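You operate a simulated robot arm through the tools that you are given. There is no shell and no other tool. Be economical: measure what you need, move in short steps, check, and stop when the job is done.

Carry out the task below with a simulated robot arm. There is one attempt and no reset: what you move stays moved.

## Task
Stack the blue banded carton that says "bolts" from the top of the grading bench on top of the blue banded carton labelled "links".

Only the result counts: the job must be done as asked and must still hold three seconds after the hand-in. Knocking over, shifting, dropping, spilling or breaking anything else fails it.

## Robot
A 6-joint arm with a two-finger parallel gripper on a trunk, on a base that drives. Base frame: it is fixed to the floor where the robot stands at the start and does not move with it; the origin is under the middle of the robot, x ahead of it, y to its left, z up. Units: mm, degrees, N and s.
With the tool pointing down near the work surface it reaches from about 320 to 700 mm from the robot's upright axis, wherever it stands. Its first joint turns from -166.0 to 166.0 degrees. Payload 4.1 kg.
The TCP is the grasp point between the finger pads, 23 mm short of the fingertips. In the tool frame z runs along the fingers and y along their closing line. Largest opening 94 mm; finger width 38, thickness 10; the body of the gripper, 54 by 96 mm, starts 39 mm behind the TCP.
Orientation is that of the tool frame in the base frame, as [roll, pitch, yaw] about the fixed x, y, z axes, in that order (R = Rz(yaw) Ry(pitch) Rx(roll)). With the fingers straight down and closing along the base's y, the tool's x points along the base's -x, its y along +y and its z along -z.

## Interface
- The arm moves only by the tool servo_tool. Its argument "commands" is a list of rows, each a list of 7 numbers: the shift along the tool's x, y, z in units of 500 mm (1.0 is 500 mm), then the turn, a rotation vector about the tool's x, y, z in units of 60 degrees (1.0 is 60 degrees), then the opening, from 0 (shut) to 1 (fully open). In form: [[dx, dy, dz, wx, wy, wz, fingers], ...]. A call has 1 to 10 rows; each row is the pose to reach, as a shift and turn from the pose commanded when the call began, along the tool's axes at that moment. A call with a number of a shift or a turn outside -1 to 1 is refused whole. Each row takes 0.2 s and may step no farther than 50 mm and 8.6 degrees from the row before; otherwise, or with a gripper value out of range, the whole call is refused. Where a pose cannot be reached the arm comes as near as it can. A force on the tool above 40 N (or 10 N above the force at the start of the call, whichever is more), or a blocked arm, ends the call early, and 0.2 s more pass. The fingers move at their own pace (about 45 mm/s each) and stop on an object; they squeeze with about 42 N. The grip force told is the motor's: it shows also when the fingers shut on nothing. Time passes only in rows, and 0.2 s behind the last, so rows that repeat a pose let the fingers close. The reply holds the time, the measured pose of the TCP, the force on the tool along the base axes, the opening and the grip force, in the units named above and with some noise, with the torque about the TCP (base axes, N m) and any sound that the robot's microphone picked up.
- Cameras (640 x 400 px; columns grow to the right, rows downward): "scene" is now at [3.5, 113.7, 1475.2]; the picture's right is [-0.68, -0.73, 0.00], its down [-0.50, 0.46, -0.73] and it looks along [0.54, -0.50, -0.68] (base axes); focal length 259 px, centre (320, 200). "wrist" rides on the gripper at [86, 16, -74] in the tool frame; the picture's right is [-0.18, 0.98, 0.00], its down [-0.58, -0.11, -0.81] and it looks along [-0.79, -0.15, 0.59] (tool axes); focal length 243 px, centre (320, 200). There is no depth. A picture from a camera that has moved, and an enlarged one, comes with that camera's place and axes in the base frame and with its lens. The place of the scene camera against the robot may be out by one fixed shift of up to 18 mm in any direction.
- capture(camera): a new picture of that camera. The clock stands still meanwhile.
- raise_lower(by): slides the trunk up (or, below 0, down) by that many mm; the arm and the scene camera ride with it, the base frame stays. It gives what a move gives, with no picture.
- steer(legs): drives the robot by 1 to 6 legs, each [ahead, turn to the left] in mm and degrees, along the robot's own axes; the way and the turn of a leg run together, so that a leg with both is an arc; at most 1500 mm and 180 degrees a leg. The arm and the cameras ride along, it lands a little off, and it stops where it bumps. It gives what a move gives.
- aim_head(pan, tilt): turns the head with the scene camera to pan (to the left, within 155 degrees either way) and tilt (down, from -29 to 69), counted from straight ahead of the robot. It gives what a move gives.
- enlarge(camera, box): a new picture of the part [left, top, right, bottom] of that camera's present view, enlarged. The clock stands still meanwhile.
- sign_off(): hands the job in; it is judged then, once.

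Work in short steps. Places have to be worked out from the pictures, the camera data and where the tool is seen: move nearer, look again, correct. Check each grasp and each placing, and mend what went wrong. You have 120 turns and 90 pictures in all, those below and enlarged ones among them. Open the gripper and draw the arm clear of the work before you hand the job in, unless the task says otherwise; then end with one line.

The tools are called after ">>>" as a command line: name --pt "numbers of a row" for each row, then --argument value for the rest, lists and objects as JSON in quotes. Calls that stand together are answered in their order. servo_tool: Moves the arm, as the interface text tells. Its arguments: {"type":"object","properties":{"commands":{"type":"array","items":{"type":"array","items":{"type":"number"}}}},"required":["commands"]} The other tools are called the same way: raise_lower (by) slides the trunk up or down; steer (legs) drives the base; aim_head (pan, tilt) turns the head that bears the scene camera; capture (camera) takes a picture; enlarge (camera, box) takes an enlarged picture of a part of a camera's view; sign_off () hands the job in.

At the start:

```text
t: 0.0
tcp_pos: [416.4, -107.0, 1081.6]
orientation: [-180.0, 0.0, -180.0]
ft_force: [-0.7, -0.3, -0.2]
torque: [-0.01, 0.02, 0.01]
opening: 94.1
gripper_force: 0.0
trunk travel left (down, up): [-425.0, 165.0]
robot x, y, heading: [-4.6, 1.8, -0.1]
head pan, tilt: [-42.9, 42.9]
```

scene: 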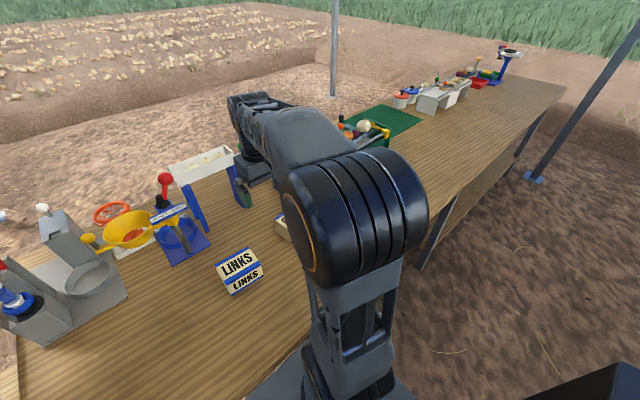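
wrist: 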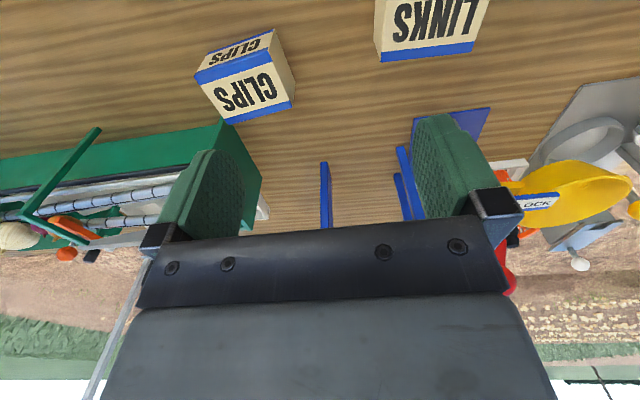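

The pictures show a LINKS and a CLIPS carton on the bench; no BOLTS yet. I turn the head to look along the bench on both sides.

>>> aim_head --pan -75 --tilt 35

>>> capture --camera "scene"

>>> aim_head --pan 20 --tilt 40

>>> capture --camera "scene"

```text
t: 1.0
tcp_pos: [416.4, -107.6, 1082.5]
orientation: [180.0, -0.1, -180.0]
ft_force: [-1.2, -0.2, -0.7]
torque: [-0.01, -0.01, 0.01]
opening: 93.9
gripper_force: 0.0
trunk travel left (down, up): [-425.0, 165.0]
robot x, y, heading: [-0.9, -0.5, 0.2]
head pan, tilt: [-75.0, 35.0]
```

```text
87 pictures are left
camera scene: at [-34.4, 85.2, 1487.0], right [-0.97, -0.26, 0.0], down [-0.15, 0.55, -0.82], along [0.21, -0.79, -0.57], focal length 259 px, centre (320, 200)
```

scene: 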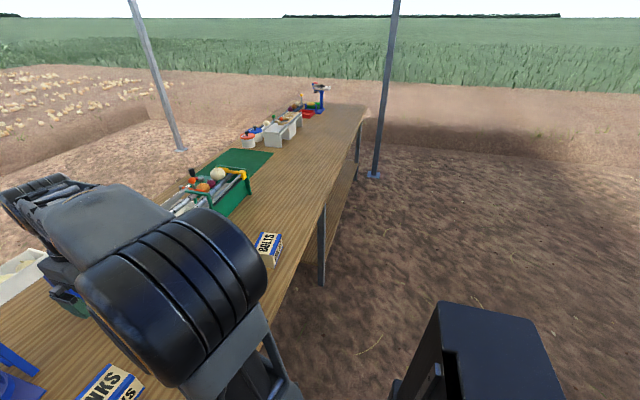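

```text
t: 2.7
tcp_pos: [417.6, -107.7, 1081.4]
orientation: [-179.8, 0.0, 180.0]
ft_force: [-0.4, 0.8, -0.1]
torque: [0.03, -0.02, 0.03]
opening: 94.0
gripper_force: 0.0
trunk travel left (down, up): [-425.0, 165.0]
robot x, y, heading: [0.4, 2.1, -0.2]
head pan, tilt: [20.0, 40.0]
```

```text
86 pictures are left
camera scene: at [22.7, 199.3, 1479.4], right [0.34, -0.94, 0.0], down [-0.6, -0.22, -0.77], along [0.72, 0.26, -0.64], focal length 259 px, centre (320, 200)
```

scene: 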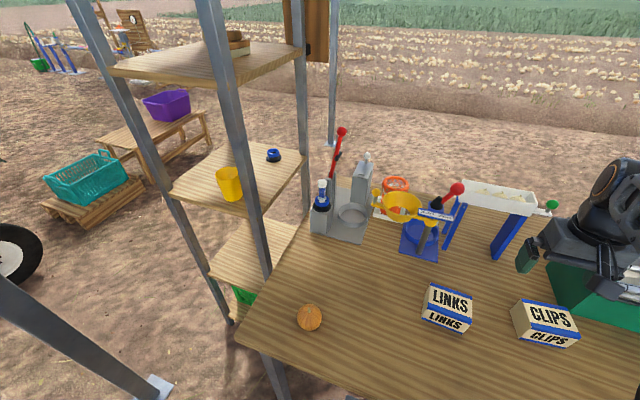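

A carton in the right-hand view reads "BOLTS" or something like it. I turn back and enlarge to read it.

>>> aim_head --pan -75 --tilt 35

>>> enlarge --camera "scene" --box '[220, 215, 316, 275]'

>>> enlarge --camera "scene" --box '[220, 70, 380, 170]'

```text
t: 4.4
tcp_pos: [416.3, -105.7, 1081.5]
orientation: [180.0, -0.1, 179.9]
ft_force: [0.2, -1.2, 0.1]
torque: [0.01, -0.02, -0.02]
opening: 94.1
gripper_force: 0.0
trunk travel left (down, up): [-425.0, 165.0]
robot x, y, heading: [1.4, -0.1, -0.1]
head pan, tilt: [-75.0, 35.0]
```

```text
6.67 times, centred on (268, 245) of scene
camera zoom: at [-34.4, 85.2, 1487.0], right [-0.97, -0.26, 0.0], down [-0.15, 0.55, -0.82], along [0.21, -0.79, -0.57], focal length 1724 px, centre (667, -100)
```

zoom: 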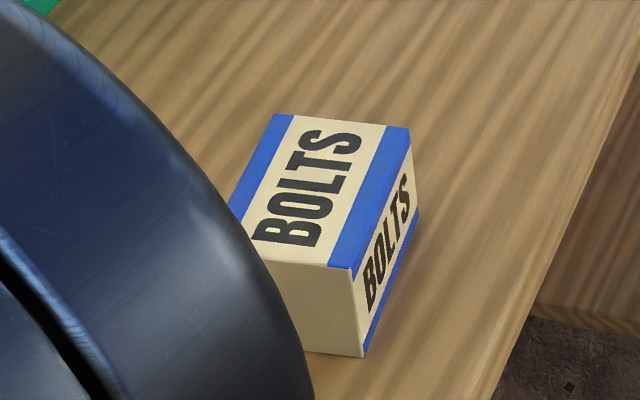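

```text
4.00 times, centred on (300, 120) of scene
camera zoom: at [-34.4, 85.2, 1487.0], right [-0.97, -0.26, 0.0], down [-0.15, 0.55, -0.82], along [0.21, -0.79, -0.57], focal length 1034 px, centre (400, 520)
```

zoom: 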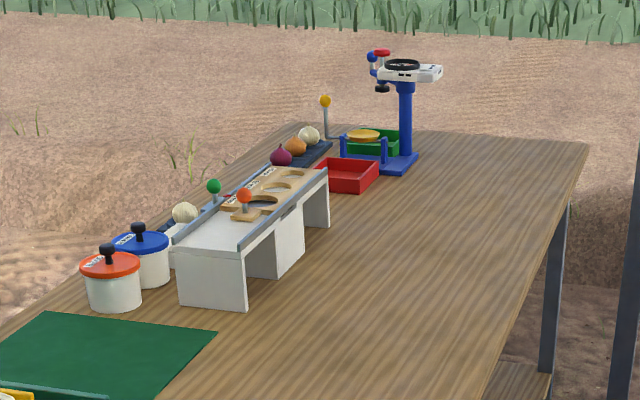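

It says BOLTS: I put it near (306, -484), about 75 x 100 x 62 mm, long side roughly along y. I swing the open gripper towards it, staying high, turning the closing line towards x.

>>> servo_tool --pt "0.0275 -0.0733 0.0075 0 0 0.125 1" --pt "0.055 -0.1465 0.015 0 0 0.25 1" --pt "0.0825 -0.2198 0.0225 0 0 0.375 1" --pt "0.11 -0.293 0.03 0 0 0.5 1" --pt "0.1375 -0.3663 0.0375 0 0 0.625 1" --pt "0.165 -0.4395 0.045 0 0 0.75 1" --pt "0.1925 -0.5128 0.0525 0 0 0.875 1" --pt "0.22 -0.586 0.06 0 0 1 1"

>>> servo_tool --pt "0 0 0 0 0 0.13 1" --pt "0 0 0 0 0 0.26 1" --pt "0 0 0 0 0 0.39 1"

>>> capture --camera "wrist"

>>> capture --camera "scene"

```text
t: 6.2
tcp_pos: [306.1, -403.5, 1054.0]
orientation: [179.9, 0.0, 119.9]
ft_force: [-0.2, 0.7, -0.5]
torque: [0.04, 0.01, -0.01]
opening: 94.1
gripper_force: 0.2
trunk travel left (down, up): [-425.0, 165.0]
robot x, y, heading: [-2.1, 0.8, 0.0]
head pan, tilt: [-75.0, 35.0]
```

```text
t: 7.0
tcp_pos: [306.7, -401.3, 1052.2]
orientation: [180.0, 0.0, 96.4]
ft_force: [-0.3, 0.2, 0.9]
torque: [0.0, 0.01, -0.02]
opening: 94.1
gripper_force: 0.0
trunk travel left (down, up): [-425.0, 165.0]
robot x, y, heading: [4.3, 0.2, 0.2]
head pan, tilt: [-75.0, 35.0]
```

```text
83 pictures are left
camera wrist: at [313.2, -314.9, 1126.7], right [1.0, -0.07, 0.0], down [-0.04, -0.59, 0.81], along [-0.06, -0.8, -0.59], focal length 243 px, centre (320, 200)
```

wrist: 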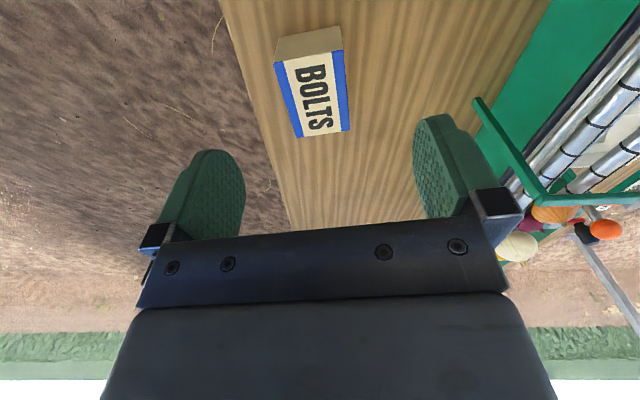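

```text
82 pictures are left
camera scene: at [-34.5, 85.1, 1487.0], right [-0.97, -0.26, 0.0], down [-0.15, 0.55, -0.82], along [0.21, -0.79, -0.57], focal length 259 px, centre (320, 200)
```

scene: 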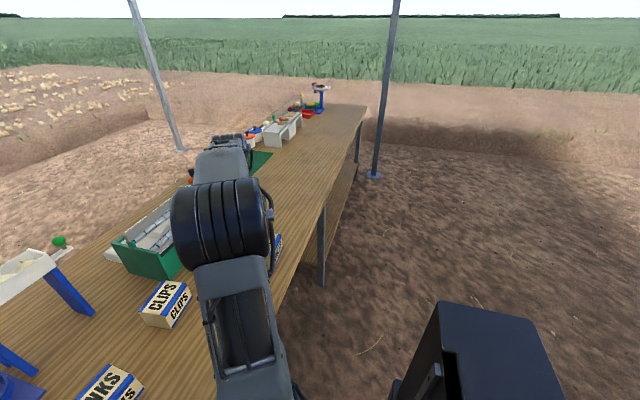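

The wrist view puts the carton's top centre at about (297, -476), size 69 x 98, turned about 6 degrees, which matches the tool yaw. I move above it at z = 930 and look again.

>>> servo_tool --pt "-0.0364 -0.0088 0.061 0 0 0 1" --pt "-0.0728 -0.0175 0.122 0 0 0 1" --pt "-0.1092 -0.0263 0.183 0 0 0 1" --pt "-0.1456 -0.035 0.244 0 0 0 1"

>>> capture --camera "wrist"

```text
t: 8.0
tcp_pos: [295.5, -476.4, 928.6]
orientation: [179.9, 0.0, 96.6]
ft_force: [-0.8, -0.4, 0.0]
torque: [-0.01, 0.0, 0.0]
opening: 93.8
gripper_force: 0.1
trunk travel left (down, up): [-425.0, 165.0]
robot x, y, heading: [-0.8, -0.5, -0.4]
head pan, tilt: [-75.0, 35.0]
```

```text
81 pictures are left
camera wrist: at [302.9, -390.2, 1002.1], right [1.0, -0.07, 0.0], down [-0.04, -0.59, 0.81], along [-0.06, -0.8, -0.59], focal length 243 px, centre (320, 200)
```

wrist: 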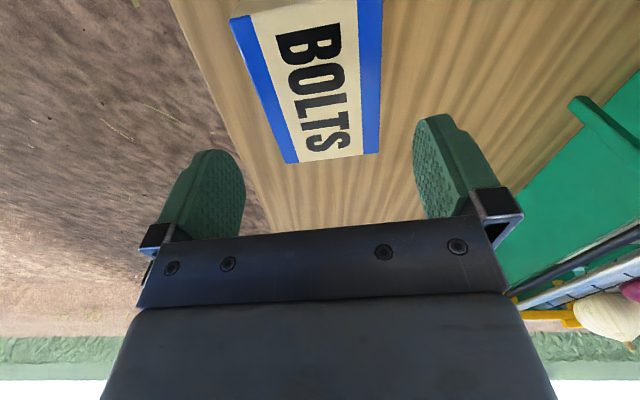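

The refined centre is (298, -475.5), so I need a 2 mm correction. I descend straight to z of about 838 with the fingers either side.

>>> servo_tool --pt "0 0.0046 0.04 0 0 0 1" --pt "0 0.0046 0.08 0 0 0 1" --pt "0 0.0046 0.12 0 0 0 1" --pt "0 0.0046 0.16 0 0 0 1" --pt "0 0.0046 0.182 0 0 0 1"

>>> capture --camera "wrist"

```text
t: 9.2
tcp_pos: [298.8, -473.6, 839.4]
orientation: [-180.0, 0.1, 96.6]
ft_force: [0.5, -0.7, 0.3]
torque: [0.0, -0.02, -0.05]
opening: 94.2
gripper_force: 0.1
trunk travel left (down, up): [-425.0, 165.0]
robot x, y, heading: [-4.3, -2.8, -0.1]
head pan, tilt: [-75.0, 35.0]
```

```text
80 pictures are left
camera wrist: at [305.8, -387.6, 913.2], right [1.0, -0.07, 0.0], down [-0.04, -0.59, 0.81], along [-0.06, -0.8, -0.59], focal length 243 px, centre (320, 200)
```

wrist: 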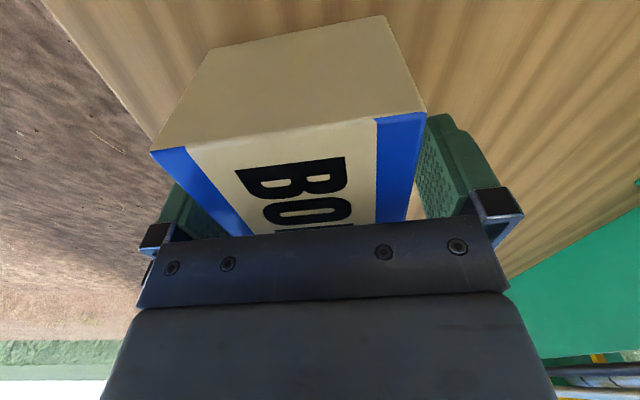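

The fingers straddle the carton cleanly. I close the grip here.

>>> servo_tool --pt "0 0 0 0 0 0 0" --pt "0 0 0 0 0 0 0" --pt "0 0 0 0 0 0 0" --pt "0 0 0 0 0 0 0"

```text
t: 10.2
tcp_pos: [298.2, -473.9, 839.5]
orientation: [-180.0, 0.0, 96.6]
ft_force: [-0.4, 0.2, 0.4]
torque: [-0.12, 0.0, -0.03]
opening: 73.7
gripper_force: 42.1
trunk travel left (down, up): [-425.0, 165.0]
robot x, y, heading: [2.2, 0.4, -0.1]
head pan, tilt: [-75.0, 35.0]
```

The carton is gripped at 74 mm with 42 N. I lift slowly to about z = 1040.

>>> servo_tool --pt "0 0 -0.03 0 0 0 0" --pt "0 0 -0.07 0 0 0 0" --pt "0 0 -0.13 0 0 0 0" --pt "0 0 -0.2 0 0 0 0" --pt "0 0 -0.27 0 0 0 0" --pt "0 0 -0.34 0 0 0 0" --pt "0 0 -0.4 0 0 0 0"

>>> capture --camera "wrist"

>>> aim_head --pan -20 --tilt 50

>>> capture --camera "scene"

```text
t: 11.8
tcp_pos: [301.9, -473.8, 1038.9]
orientation: [-180.0, 0.0, 96.7]
ft_force: [0.8, -0.6, -3.1]
torque: [-0.01, 0.02, -0.01]
opening: 74.0
gripper_force: 42.7
trunk travel left (down, up): [-425.0, 165.0]
robot x, y, heading: [-1.6, -2.3, 0.2]
head pan, tilt: [-75.0, 35.0]
```

```text
79 pictures are left
camera wrist: at [308.2, -388.3, 1114.4], right [1.0, -0.07, 0.0], down [-0.04, -0.59, 0.81], along [-0.06, -0.8, -0.59], focal length 243 px, centre (320, 200)
```

wrist: 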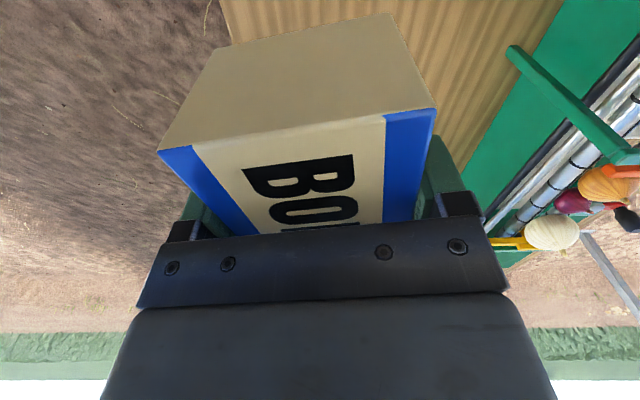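

```text
t: 13.0
tcp_pos: [300.5, -474.9, 1039.5]
orientation: [-179.9, 0.0, 96.6]
ft_force: [-0.8, 0.4, -3.0]
torque: [0.02, -0.01, 0.0]
opening: 73.8
gripper_force: 42.0
trunk travel left (down, up): [-425.0, 165.0]
robot x, y, heading: [1.8, 3.7, -0.0]
head pan, tilt: [-20.0, 50.0]
```

```text
78 pictures are left
camera scene: at [15.3, 143.5, 1465.3], right [-0.34, -0.94, 0.0], down [-0.72, 0.26, -0.64], along [0.6, -0.22, -0.77], focal length 259 px, centre (320, 200)
```

scene: 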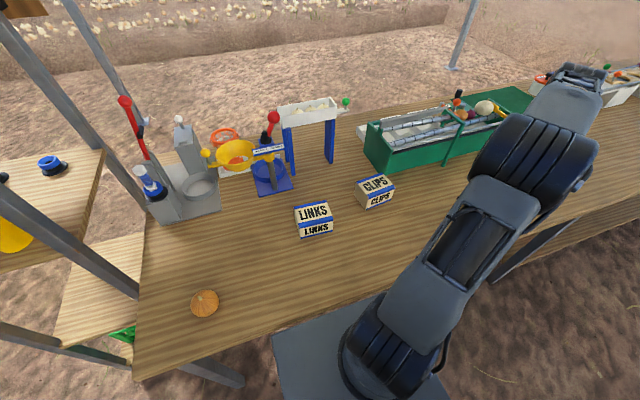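

The carton is held firmly and level. Now I enlarge the scene view of the LINKS carton to fix its position and turn.

>>> enlarge --camera "scene" --box '[272, 170, 416, 260]'

```text
4.44 times, centred on (344, 215) of scene
camera zoom: at [15.3, 143.5, 1465.3], right [-0.34, -0.94, 0.0], down [-0.72, 0.26, -0.64], along [0.6, -0.22, -0.77], focal length 1149 px, centre (213, 133)
```

zoom: 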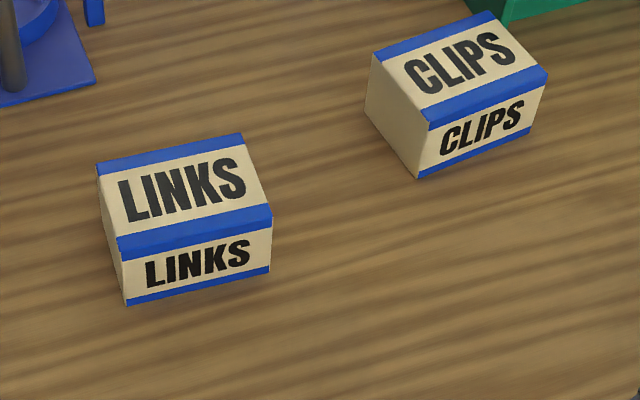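

LINKS is at roughly (447–455, 5–13), its long side turned about -4 degrees from y. To fix this better I carry BOLTS by a wide path to a spot from which the wrist camera can see LINKS past the held carton.

>>> servo_tool --pt "0.0762 0.0466 0 0 0 0 0" --pt "0.1523 0.0931 0 0 0 0 0" --pt "0.2285 0.1397 0 0 0 0 0" --pt "0.3046 0.1862 0 0 0 0 0" --pt "0.3808 0.2328 0 0 0 0 0" --pt "0.4569 0.2793 0 0 0 0 0" --pt "0.5331 0.3259 0 0 0 0 0" --pt "0.6092 0.3724 0 0 0 0 0"

>>> servo_tool --pt "0.0761 -0.0264 0.0075 0 0 0.051 0" --pt "0.1521 -0.0529 0.015 0 0 0.1025 0" --pt "0.2282 -0.0793 0.0225 0 0 0.154 0" --pt "0.3042 -0.1058 0.03 0 0 0.205 0" --pt "0.3803 -0.1322 0.0375 0 0 0.256 0" --pt "0.4563 -0.1586 0.045 0 0 0.3075 0" --pt "0.5324 -0.1851 0.0525 0 0 0.359 0" --pt "0.6084 -0.2115 0.06 0 0 0.41 0"

>>> capture --camera "wrist"

```text
t: 14.8
tcp_pos: [450.8, -148.0, 1039.3]
orientation: [-180.0, 0.0, 96.6]
ft_force: [-0.2, 0.2, -1.7]
torque: [0.0, -0.01, -0.01]
opening: 73.8
gripper_force: 41.9
trunk travel left (down, up): [-425.0, 165.0]
robot x, y, heading: [-0.5, 0.5, 0.3]
head pan, tilt: [-20.0, 50.0]
```

```text
t: 16.6
tcp_pos: [310.9, 140.0, 1010.7]
orientation: [180.0, 0.0, 71.9]
ft_force: [0.2, -0.4, -2.5]
torque: [0.0, -0.02, 0.0]
opening: 73.9
gripper_force: 42.2
trunk travel left (down, up): [-425.0, 165.0]
robot x, y, heading: [3.9, -2.1, -0.1]
head pan, tilt: [-20.0, 50.0]
```

```text
76 pictures are left
camera wrist: at [353.4, 215.5, 1084.4], right [0.88, -0.48, 0.0], down [-0.28, -0.52, 0.81], along [-0.39, -0.71, -0.59], focal length 243 px, centre (320, 200)
```

wrist: 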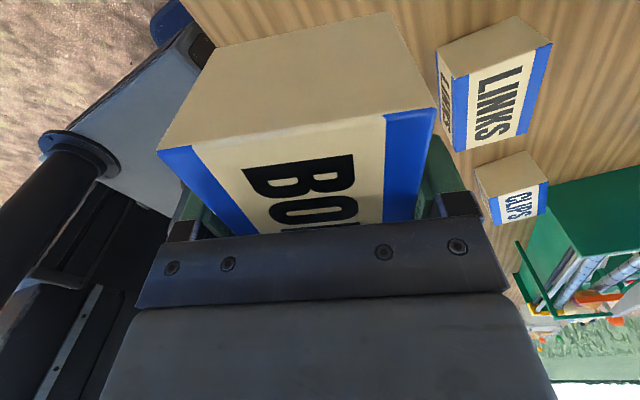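

LINKS is clearly visible. I enlarge it to read its corners.

>>> enlarge --camera "wrist" --box '[416, 10, 576, 110]'

>>> enlarge --camera "wrist" --box '[416, 80, 576, 180]'

```text
4.00 times, centred on (496, 60) of wrist
camera zoom: at [353.4, 215.5, 1084.4], right [0.88, -0.48, 0.0], down [-0.28, -0.52, 0.81], along [-0.39, -0.71, -0.59], focal length 970 px, centre (-384, 760)
```

zoom: 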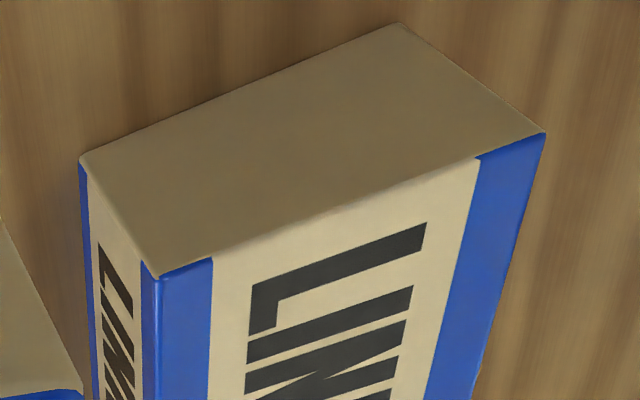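

```text
4.00 times, centred on (496, 130) of wrist
camera zoom: at [353.4, 215.5, 1084.4], right [0.88, -0.48, 0.0], down [-0.28, -0.52, 0.81], along [-0.39, -0.71, -0.59], focal length 970 px, centre (-384, 480)
```

zoom: 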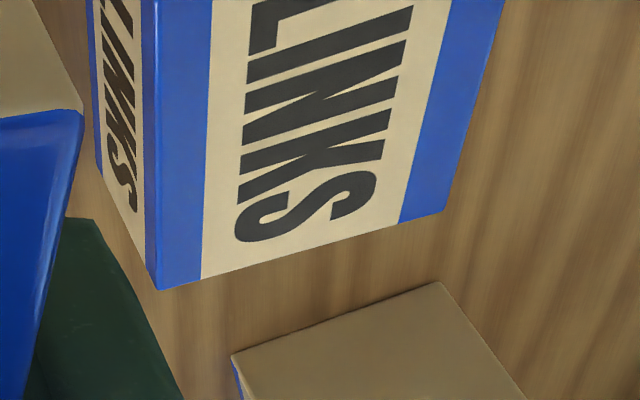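

The wrist view puts LINKS at centre (440.5, 3.5), about 74 x 100, turned -4.2 degrees. I move above it at z of about 1000 with yaw 85.8.

>>> servo_tool --pt "-0.0352 0.066 0.0043 0 0 -0.0463 0" --pt "-0.0704 0.1321 0.0086 0 0 -0.0927 0" --pt "-0.1056 0.1981 0.0128 0 0 -0.139 0" --pt "-0.1408 0.2642 0.0171 0 0 -0.1854 0" --pt "-0.176 0.3302 0.0214 0 0 -0.2317 0" --pt "-0.176 0.3302 0.0214 0 0 -0.2317 0"

>>> capture --camera "wrist"

>>> capture --camera "scene"

```text
t: 18.0
tcp_pos: [441.1, 5.3, 997.7]
orientation: [-180.0, 0.0, 85.9]
ft_force: [0.1, 1.3, -3.8]
torque: [0.04, 0.01, 0.02]
opening: 73.6
gripper_force: 42.3
trunk travel left (down, up): [-425.0, 165.0]
robot x, y, heading: [1.3, -1.1, 0.2]
head pan, tilt: [-20.0, 50.0]
```

```text
73 pictures are left
camera wrist: at [463.7, 89.7, 1071.4], right [0.97, -0.25, 0.0], down [-0.15, -0.57, 0.81], along [-0.2, -0.78, -0.59], focal length 243 px, centre (320, 200)
```

wrist: 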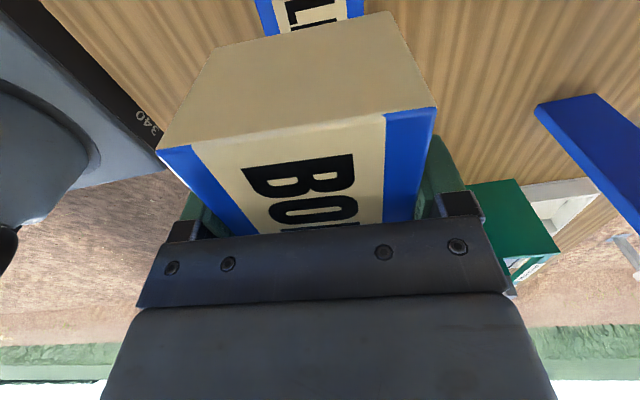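

```text
72 pictures are left
camera scene: at [15.6, 143.7, 1465.3], right [-0.34, -0.94, 0.0], down [-0.72, 0.26, -0.64], along [0.6, -0.22, -0.77], focal length 259 px, centre (320, 200)
```

scene: 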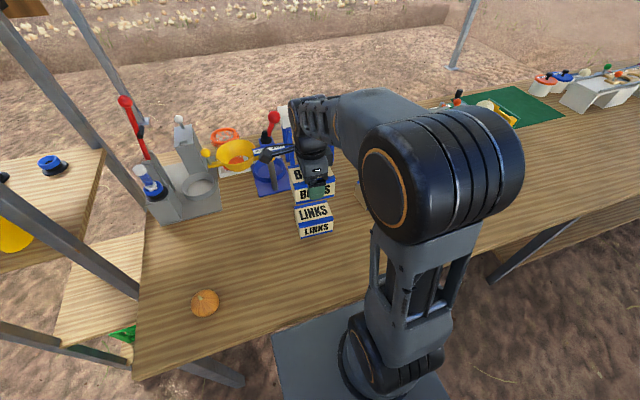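

The alignment looks right. I lower to about z = 915, which should leave roughly 12 mm of gap, and inspect.

>>> servo_tool --pt "0 0 0.05 0 0 0 0" --pt "0 0 0.1 0 0 0 0" --pt "0 0 0.14 0 0 0 0" --pt "0 0 0.165 0 0 0 0"

>>> enlarge --camera "scene" --box '[248, 155, 392, 245]'

>>> capture --camera "wrist"

```text
t: 19.0
tcp_pos: [439.7, 3.4, 914.7]
orientation: [-180.0, 0.0, 85.8]
ft_force: [0.4, 0.0, -2.8]
torque: [0.02, 0.01, -0.03]
opening: 74.0
gripper_force: 41.3
trunk travel left (down, up): [-425.0, 165.0]
robot x, y, heading: [2.8, 1.8, 0.2]
head pan, tilt: [-20.0, 50.0]
```

```text
4.44 times, centred on (320, 200) of scene
camera zoom: at [15.4, 143.9, 1465.3], right [-0.34, -0.94, 0.0], down [-0.72, 0.26, -0.64], along [0.6, -0.22, -0.77], focal length 1149 px, centre (320, 200)
```

zoom: 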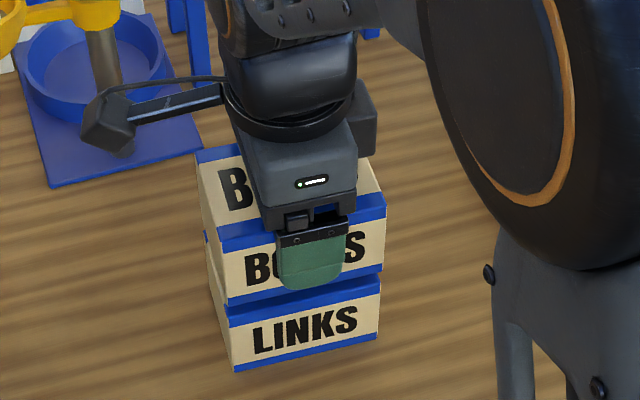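

```text
70 pictures are left
camera wrist: at [462.6, 87.1, 988.7], right [0.97, -0.25, 0.0], down [-0.15, -0.57, 0.81], along [-0.2, -0.78, -0.59], focal length 243 px, centre (320, 200)
```

wrist: 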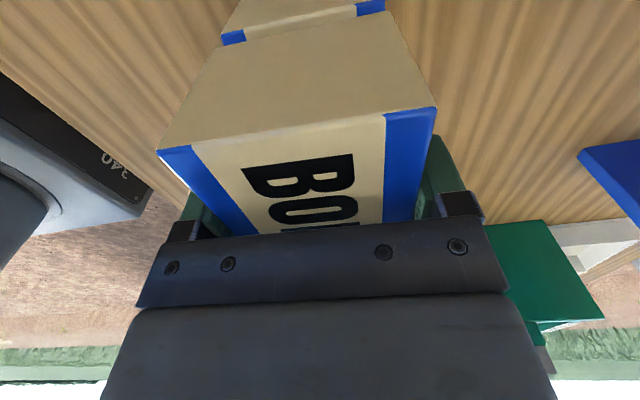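

It sits well above LINKS with a gap of about 10 mm. I lower slowly and watch the force.

>>> servo_tool --pt "0 0 0.004 0 0 0 0" --pt "0 0 0.008 0 0 0 0" --pt "0 0 0.012 0 0 0 0" --pt "0 0 0.016 0 0 0 0" --pt "0 0 0.018 0 0 0 0" --pt "0 0 0.02 0 0 0 0"

>>> enlarge --camera "scene" --box '[280, 180, 360, 230]'

```text
t: 20.4
tcp_pos: [439.9, 5.0, 905.1]
orientation: [-179.9, 0.0, 85.9]
ft_force: [-0.5, -0.4, -3.7]
torque: [-0.02, 0.04, 0.0]
opening: 73.7
gripper_force: 42.3
trunk travel left (down, up): [-425.0, 165.0]
robot x, y, heading: [-0.2, 1.6, -0.1]
head pan, tilt: [-20.0, 50.0]
```

```text
8.00 times, centred on (320, 205) of scene
camera zoom: at [15.4, 143.9, 1465.3], right [-0.34, -0.94, 0.0], down [-0.72, 0.26, -0.64], along [0.6, -0.22, -0.77], focal length 2068 px, centre (320, 160)
```

zoom: 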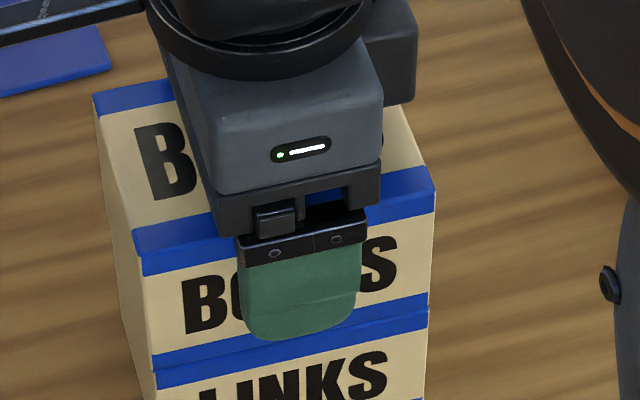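

Still hanging freely with only a few mm left. I continue in 1 mm steps.

>>> servo_tool --pt "0 0 0.002 0 0 0 0" --pt "0 0 0.004 0 0 0 0" --pt "0 0 0.005 0 0 0 0" --pt "0 0 0.005 0 0 0 0"

```text
t: 21.4
tcp_pos: [439.1, 5.2, 903.8]
orientation: [179.9, -0.1, 86.0]
ft_force: [0.8, 2.4, 8.8]
torque: [0.08, 0.4, -0.08]
opening: 74.0
gripper_force: 42.1
trunk travel left (down, up): [-425.0, 165.0]
robot x, y, heading: [2.7, -2.4, -0.0]
head pan, tilt: [-20.0, 50.0]
```

The force has gone from -3 to +9 N, so the carton is resting on LINKS. I open the fingers.

>>> servo_tool --pt "0 0 0 0 0 0 0.9" --pt "0 0 0 0 0 0 1" --pt "0 0 0 0 0 0 1" --pt "0 0 0 0 0 0 1"

>>> capture --camera "wrist"

```text
t: 22.4
tcp_pos: [439.5, 4.3, 904.2]
orientation: [180.0, -0.1, 85.9]
ft_force: [0.5, -0.2, -0.1]
torque: [-0.03, 0.03, -0.02]
opening: 94.1
gripper_force: 0.1
trunk travel left (down, up): [-425.0, 165.0]
robot x, y, heading: [1.9, 0.4, -0.1]
head pan, tilt: [-20.0, 50.0]
```

```text
68 pictures are left
camera wrist: at [462.2, 88.6, 977.4], right [0.97, -0.25, 0.0], down [-0.15, -0.57, 0.81], along [-0.21, -0.78, -0.59], focal length 243 px, centre (320, 200)
```

wrist: 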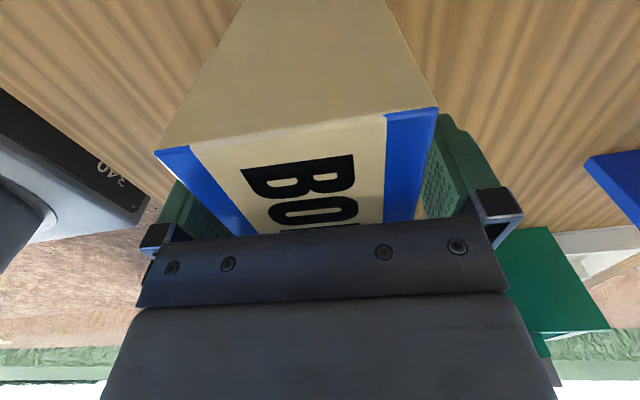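

The fingers are free on both sides and the stack looks flush. I rise straight up, clear of the work.

>>> servo_tool --pt "0 0 -0.03 0 0 0 1" --pt "0 0 -0.08 0 0 0 1" --pt "0 0 -0.15 0 0 0 1" --pt "0 0 -0.23 0 0 0 1" --pt "0 0 -0.31 0 0 0 1" --pt "0 0 -0.36 0 0 0 1"

>>> capture --camera "scene"

>>> enlarge --camera "scene" --box '[272, 160, 368, 220]'

```text
t: 23.8
tcp_pos: [439.4, 5.4, 1082.7]
orientation: [-180.0, -0.1, 85.9]
ft_force: [0.2, -0.6, 0.2]
torque: [-0.03, -0.02, 0.02]
opening: 94.0
gripper_force: 0.1
trunk travel left (down, up): [-425.0, 165.0]
robot x, y, heading: [0.7, -0.5, -0.3]
head pan, tilt: [-20.0, 50.0]
```

```text
67 pictures are left
camera scene: at [15.1, 143.9, 1465.2], right [-0.34, -0.94, 0.0], down [-0.72, 0.26, -0.64], along [0.6, -0.22, -0.77], focal length 259 px, centre (320, 200)
```

scene: 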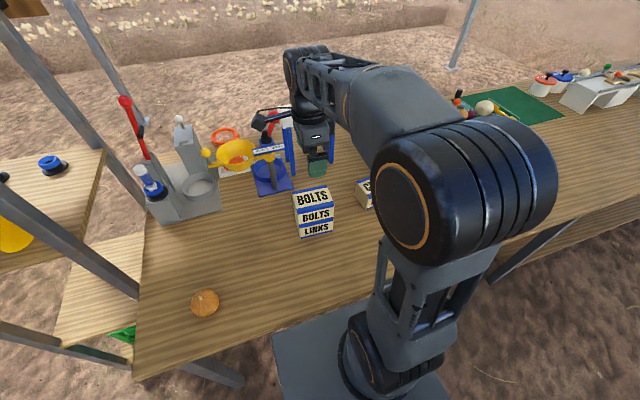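

```text
6.67 times, centred on (320, 190) of scene
camera zoom: at [15.1, 143.9, 1465.2], right [-0.34, -0.94, 0.0], down [-0.72, 0.26, -0.64], along [0.6, -0.22, -0.77], focal length 1724 px, centre (320, 267)
```

zoom: 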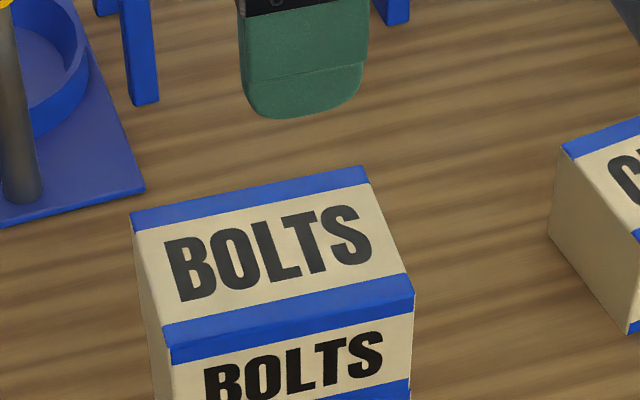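

BOLTS stands squarely on LINKS, nothing else has been disturbed, and the open gripper is well clear. I hand the job in.

>>> sign_off

```text
The job is handed in.
```

The "bolts" carton is stacked squarely on top of the "links" carton; nothing else on the bench was moved, and the open gripper was clear of the work when I handed in.
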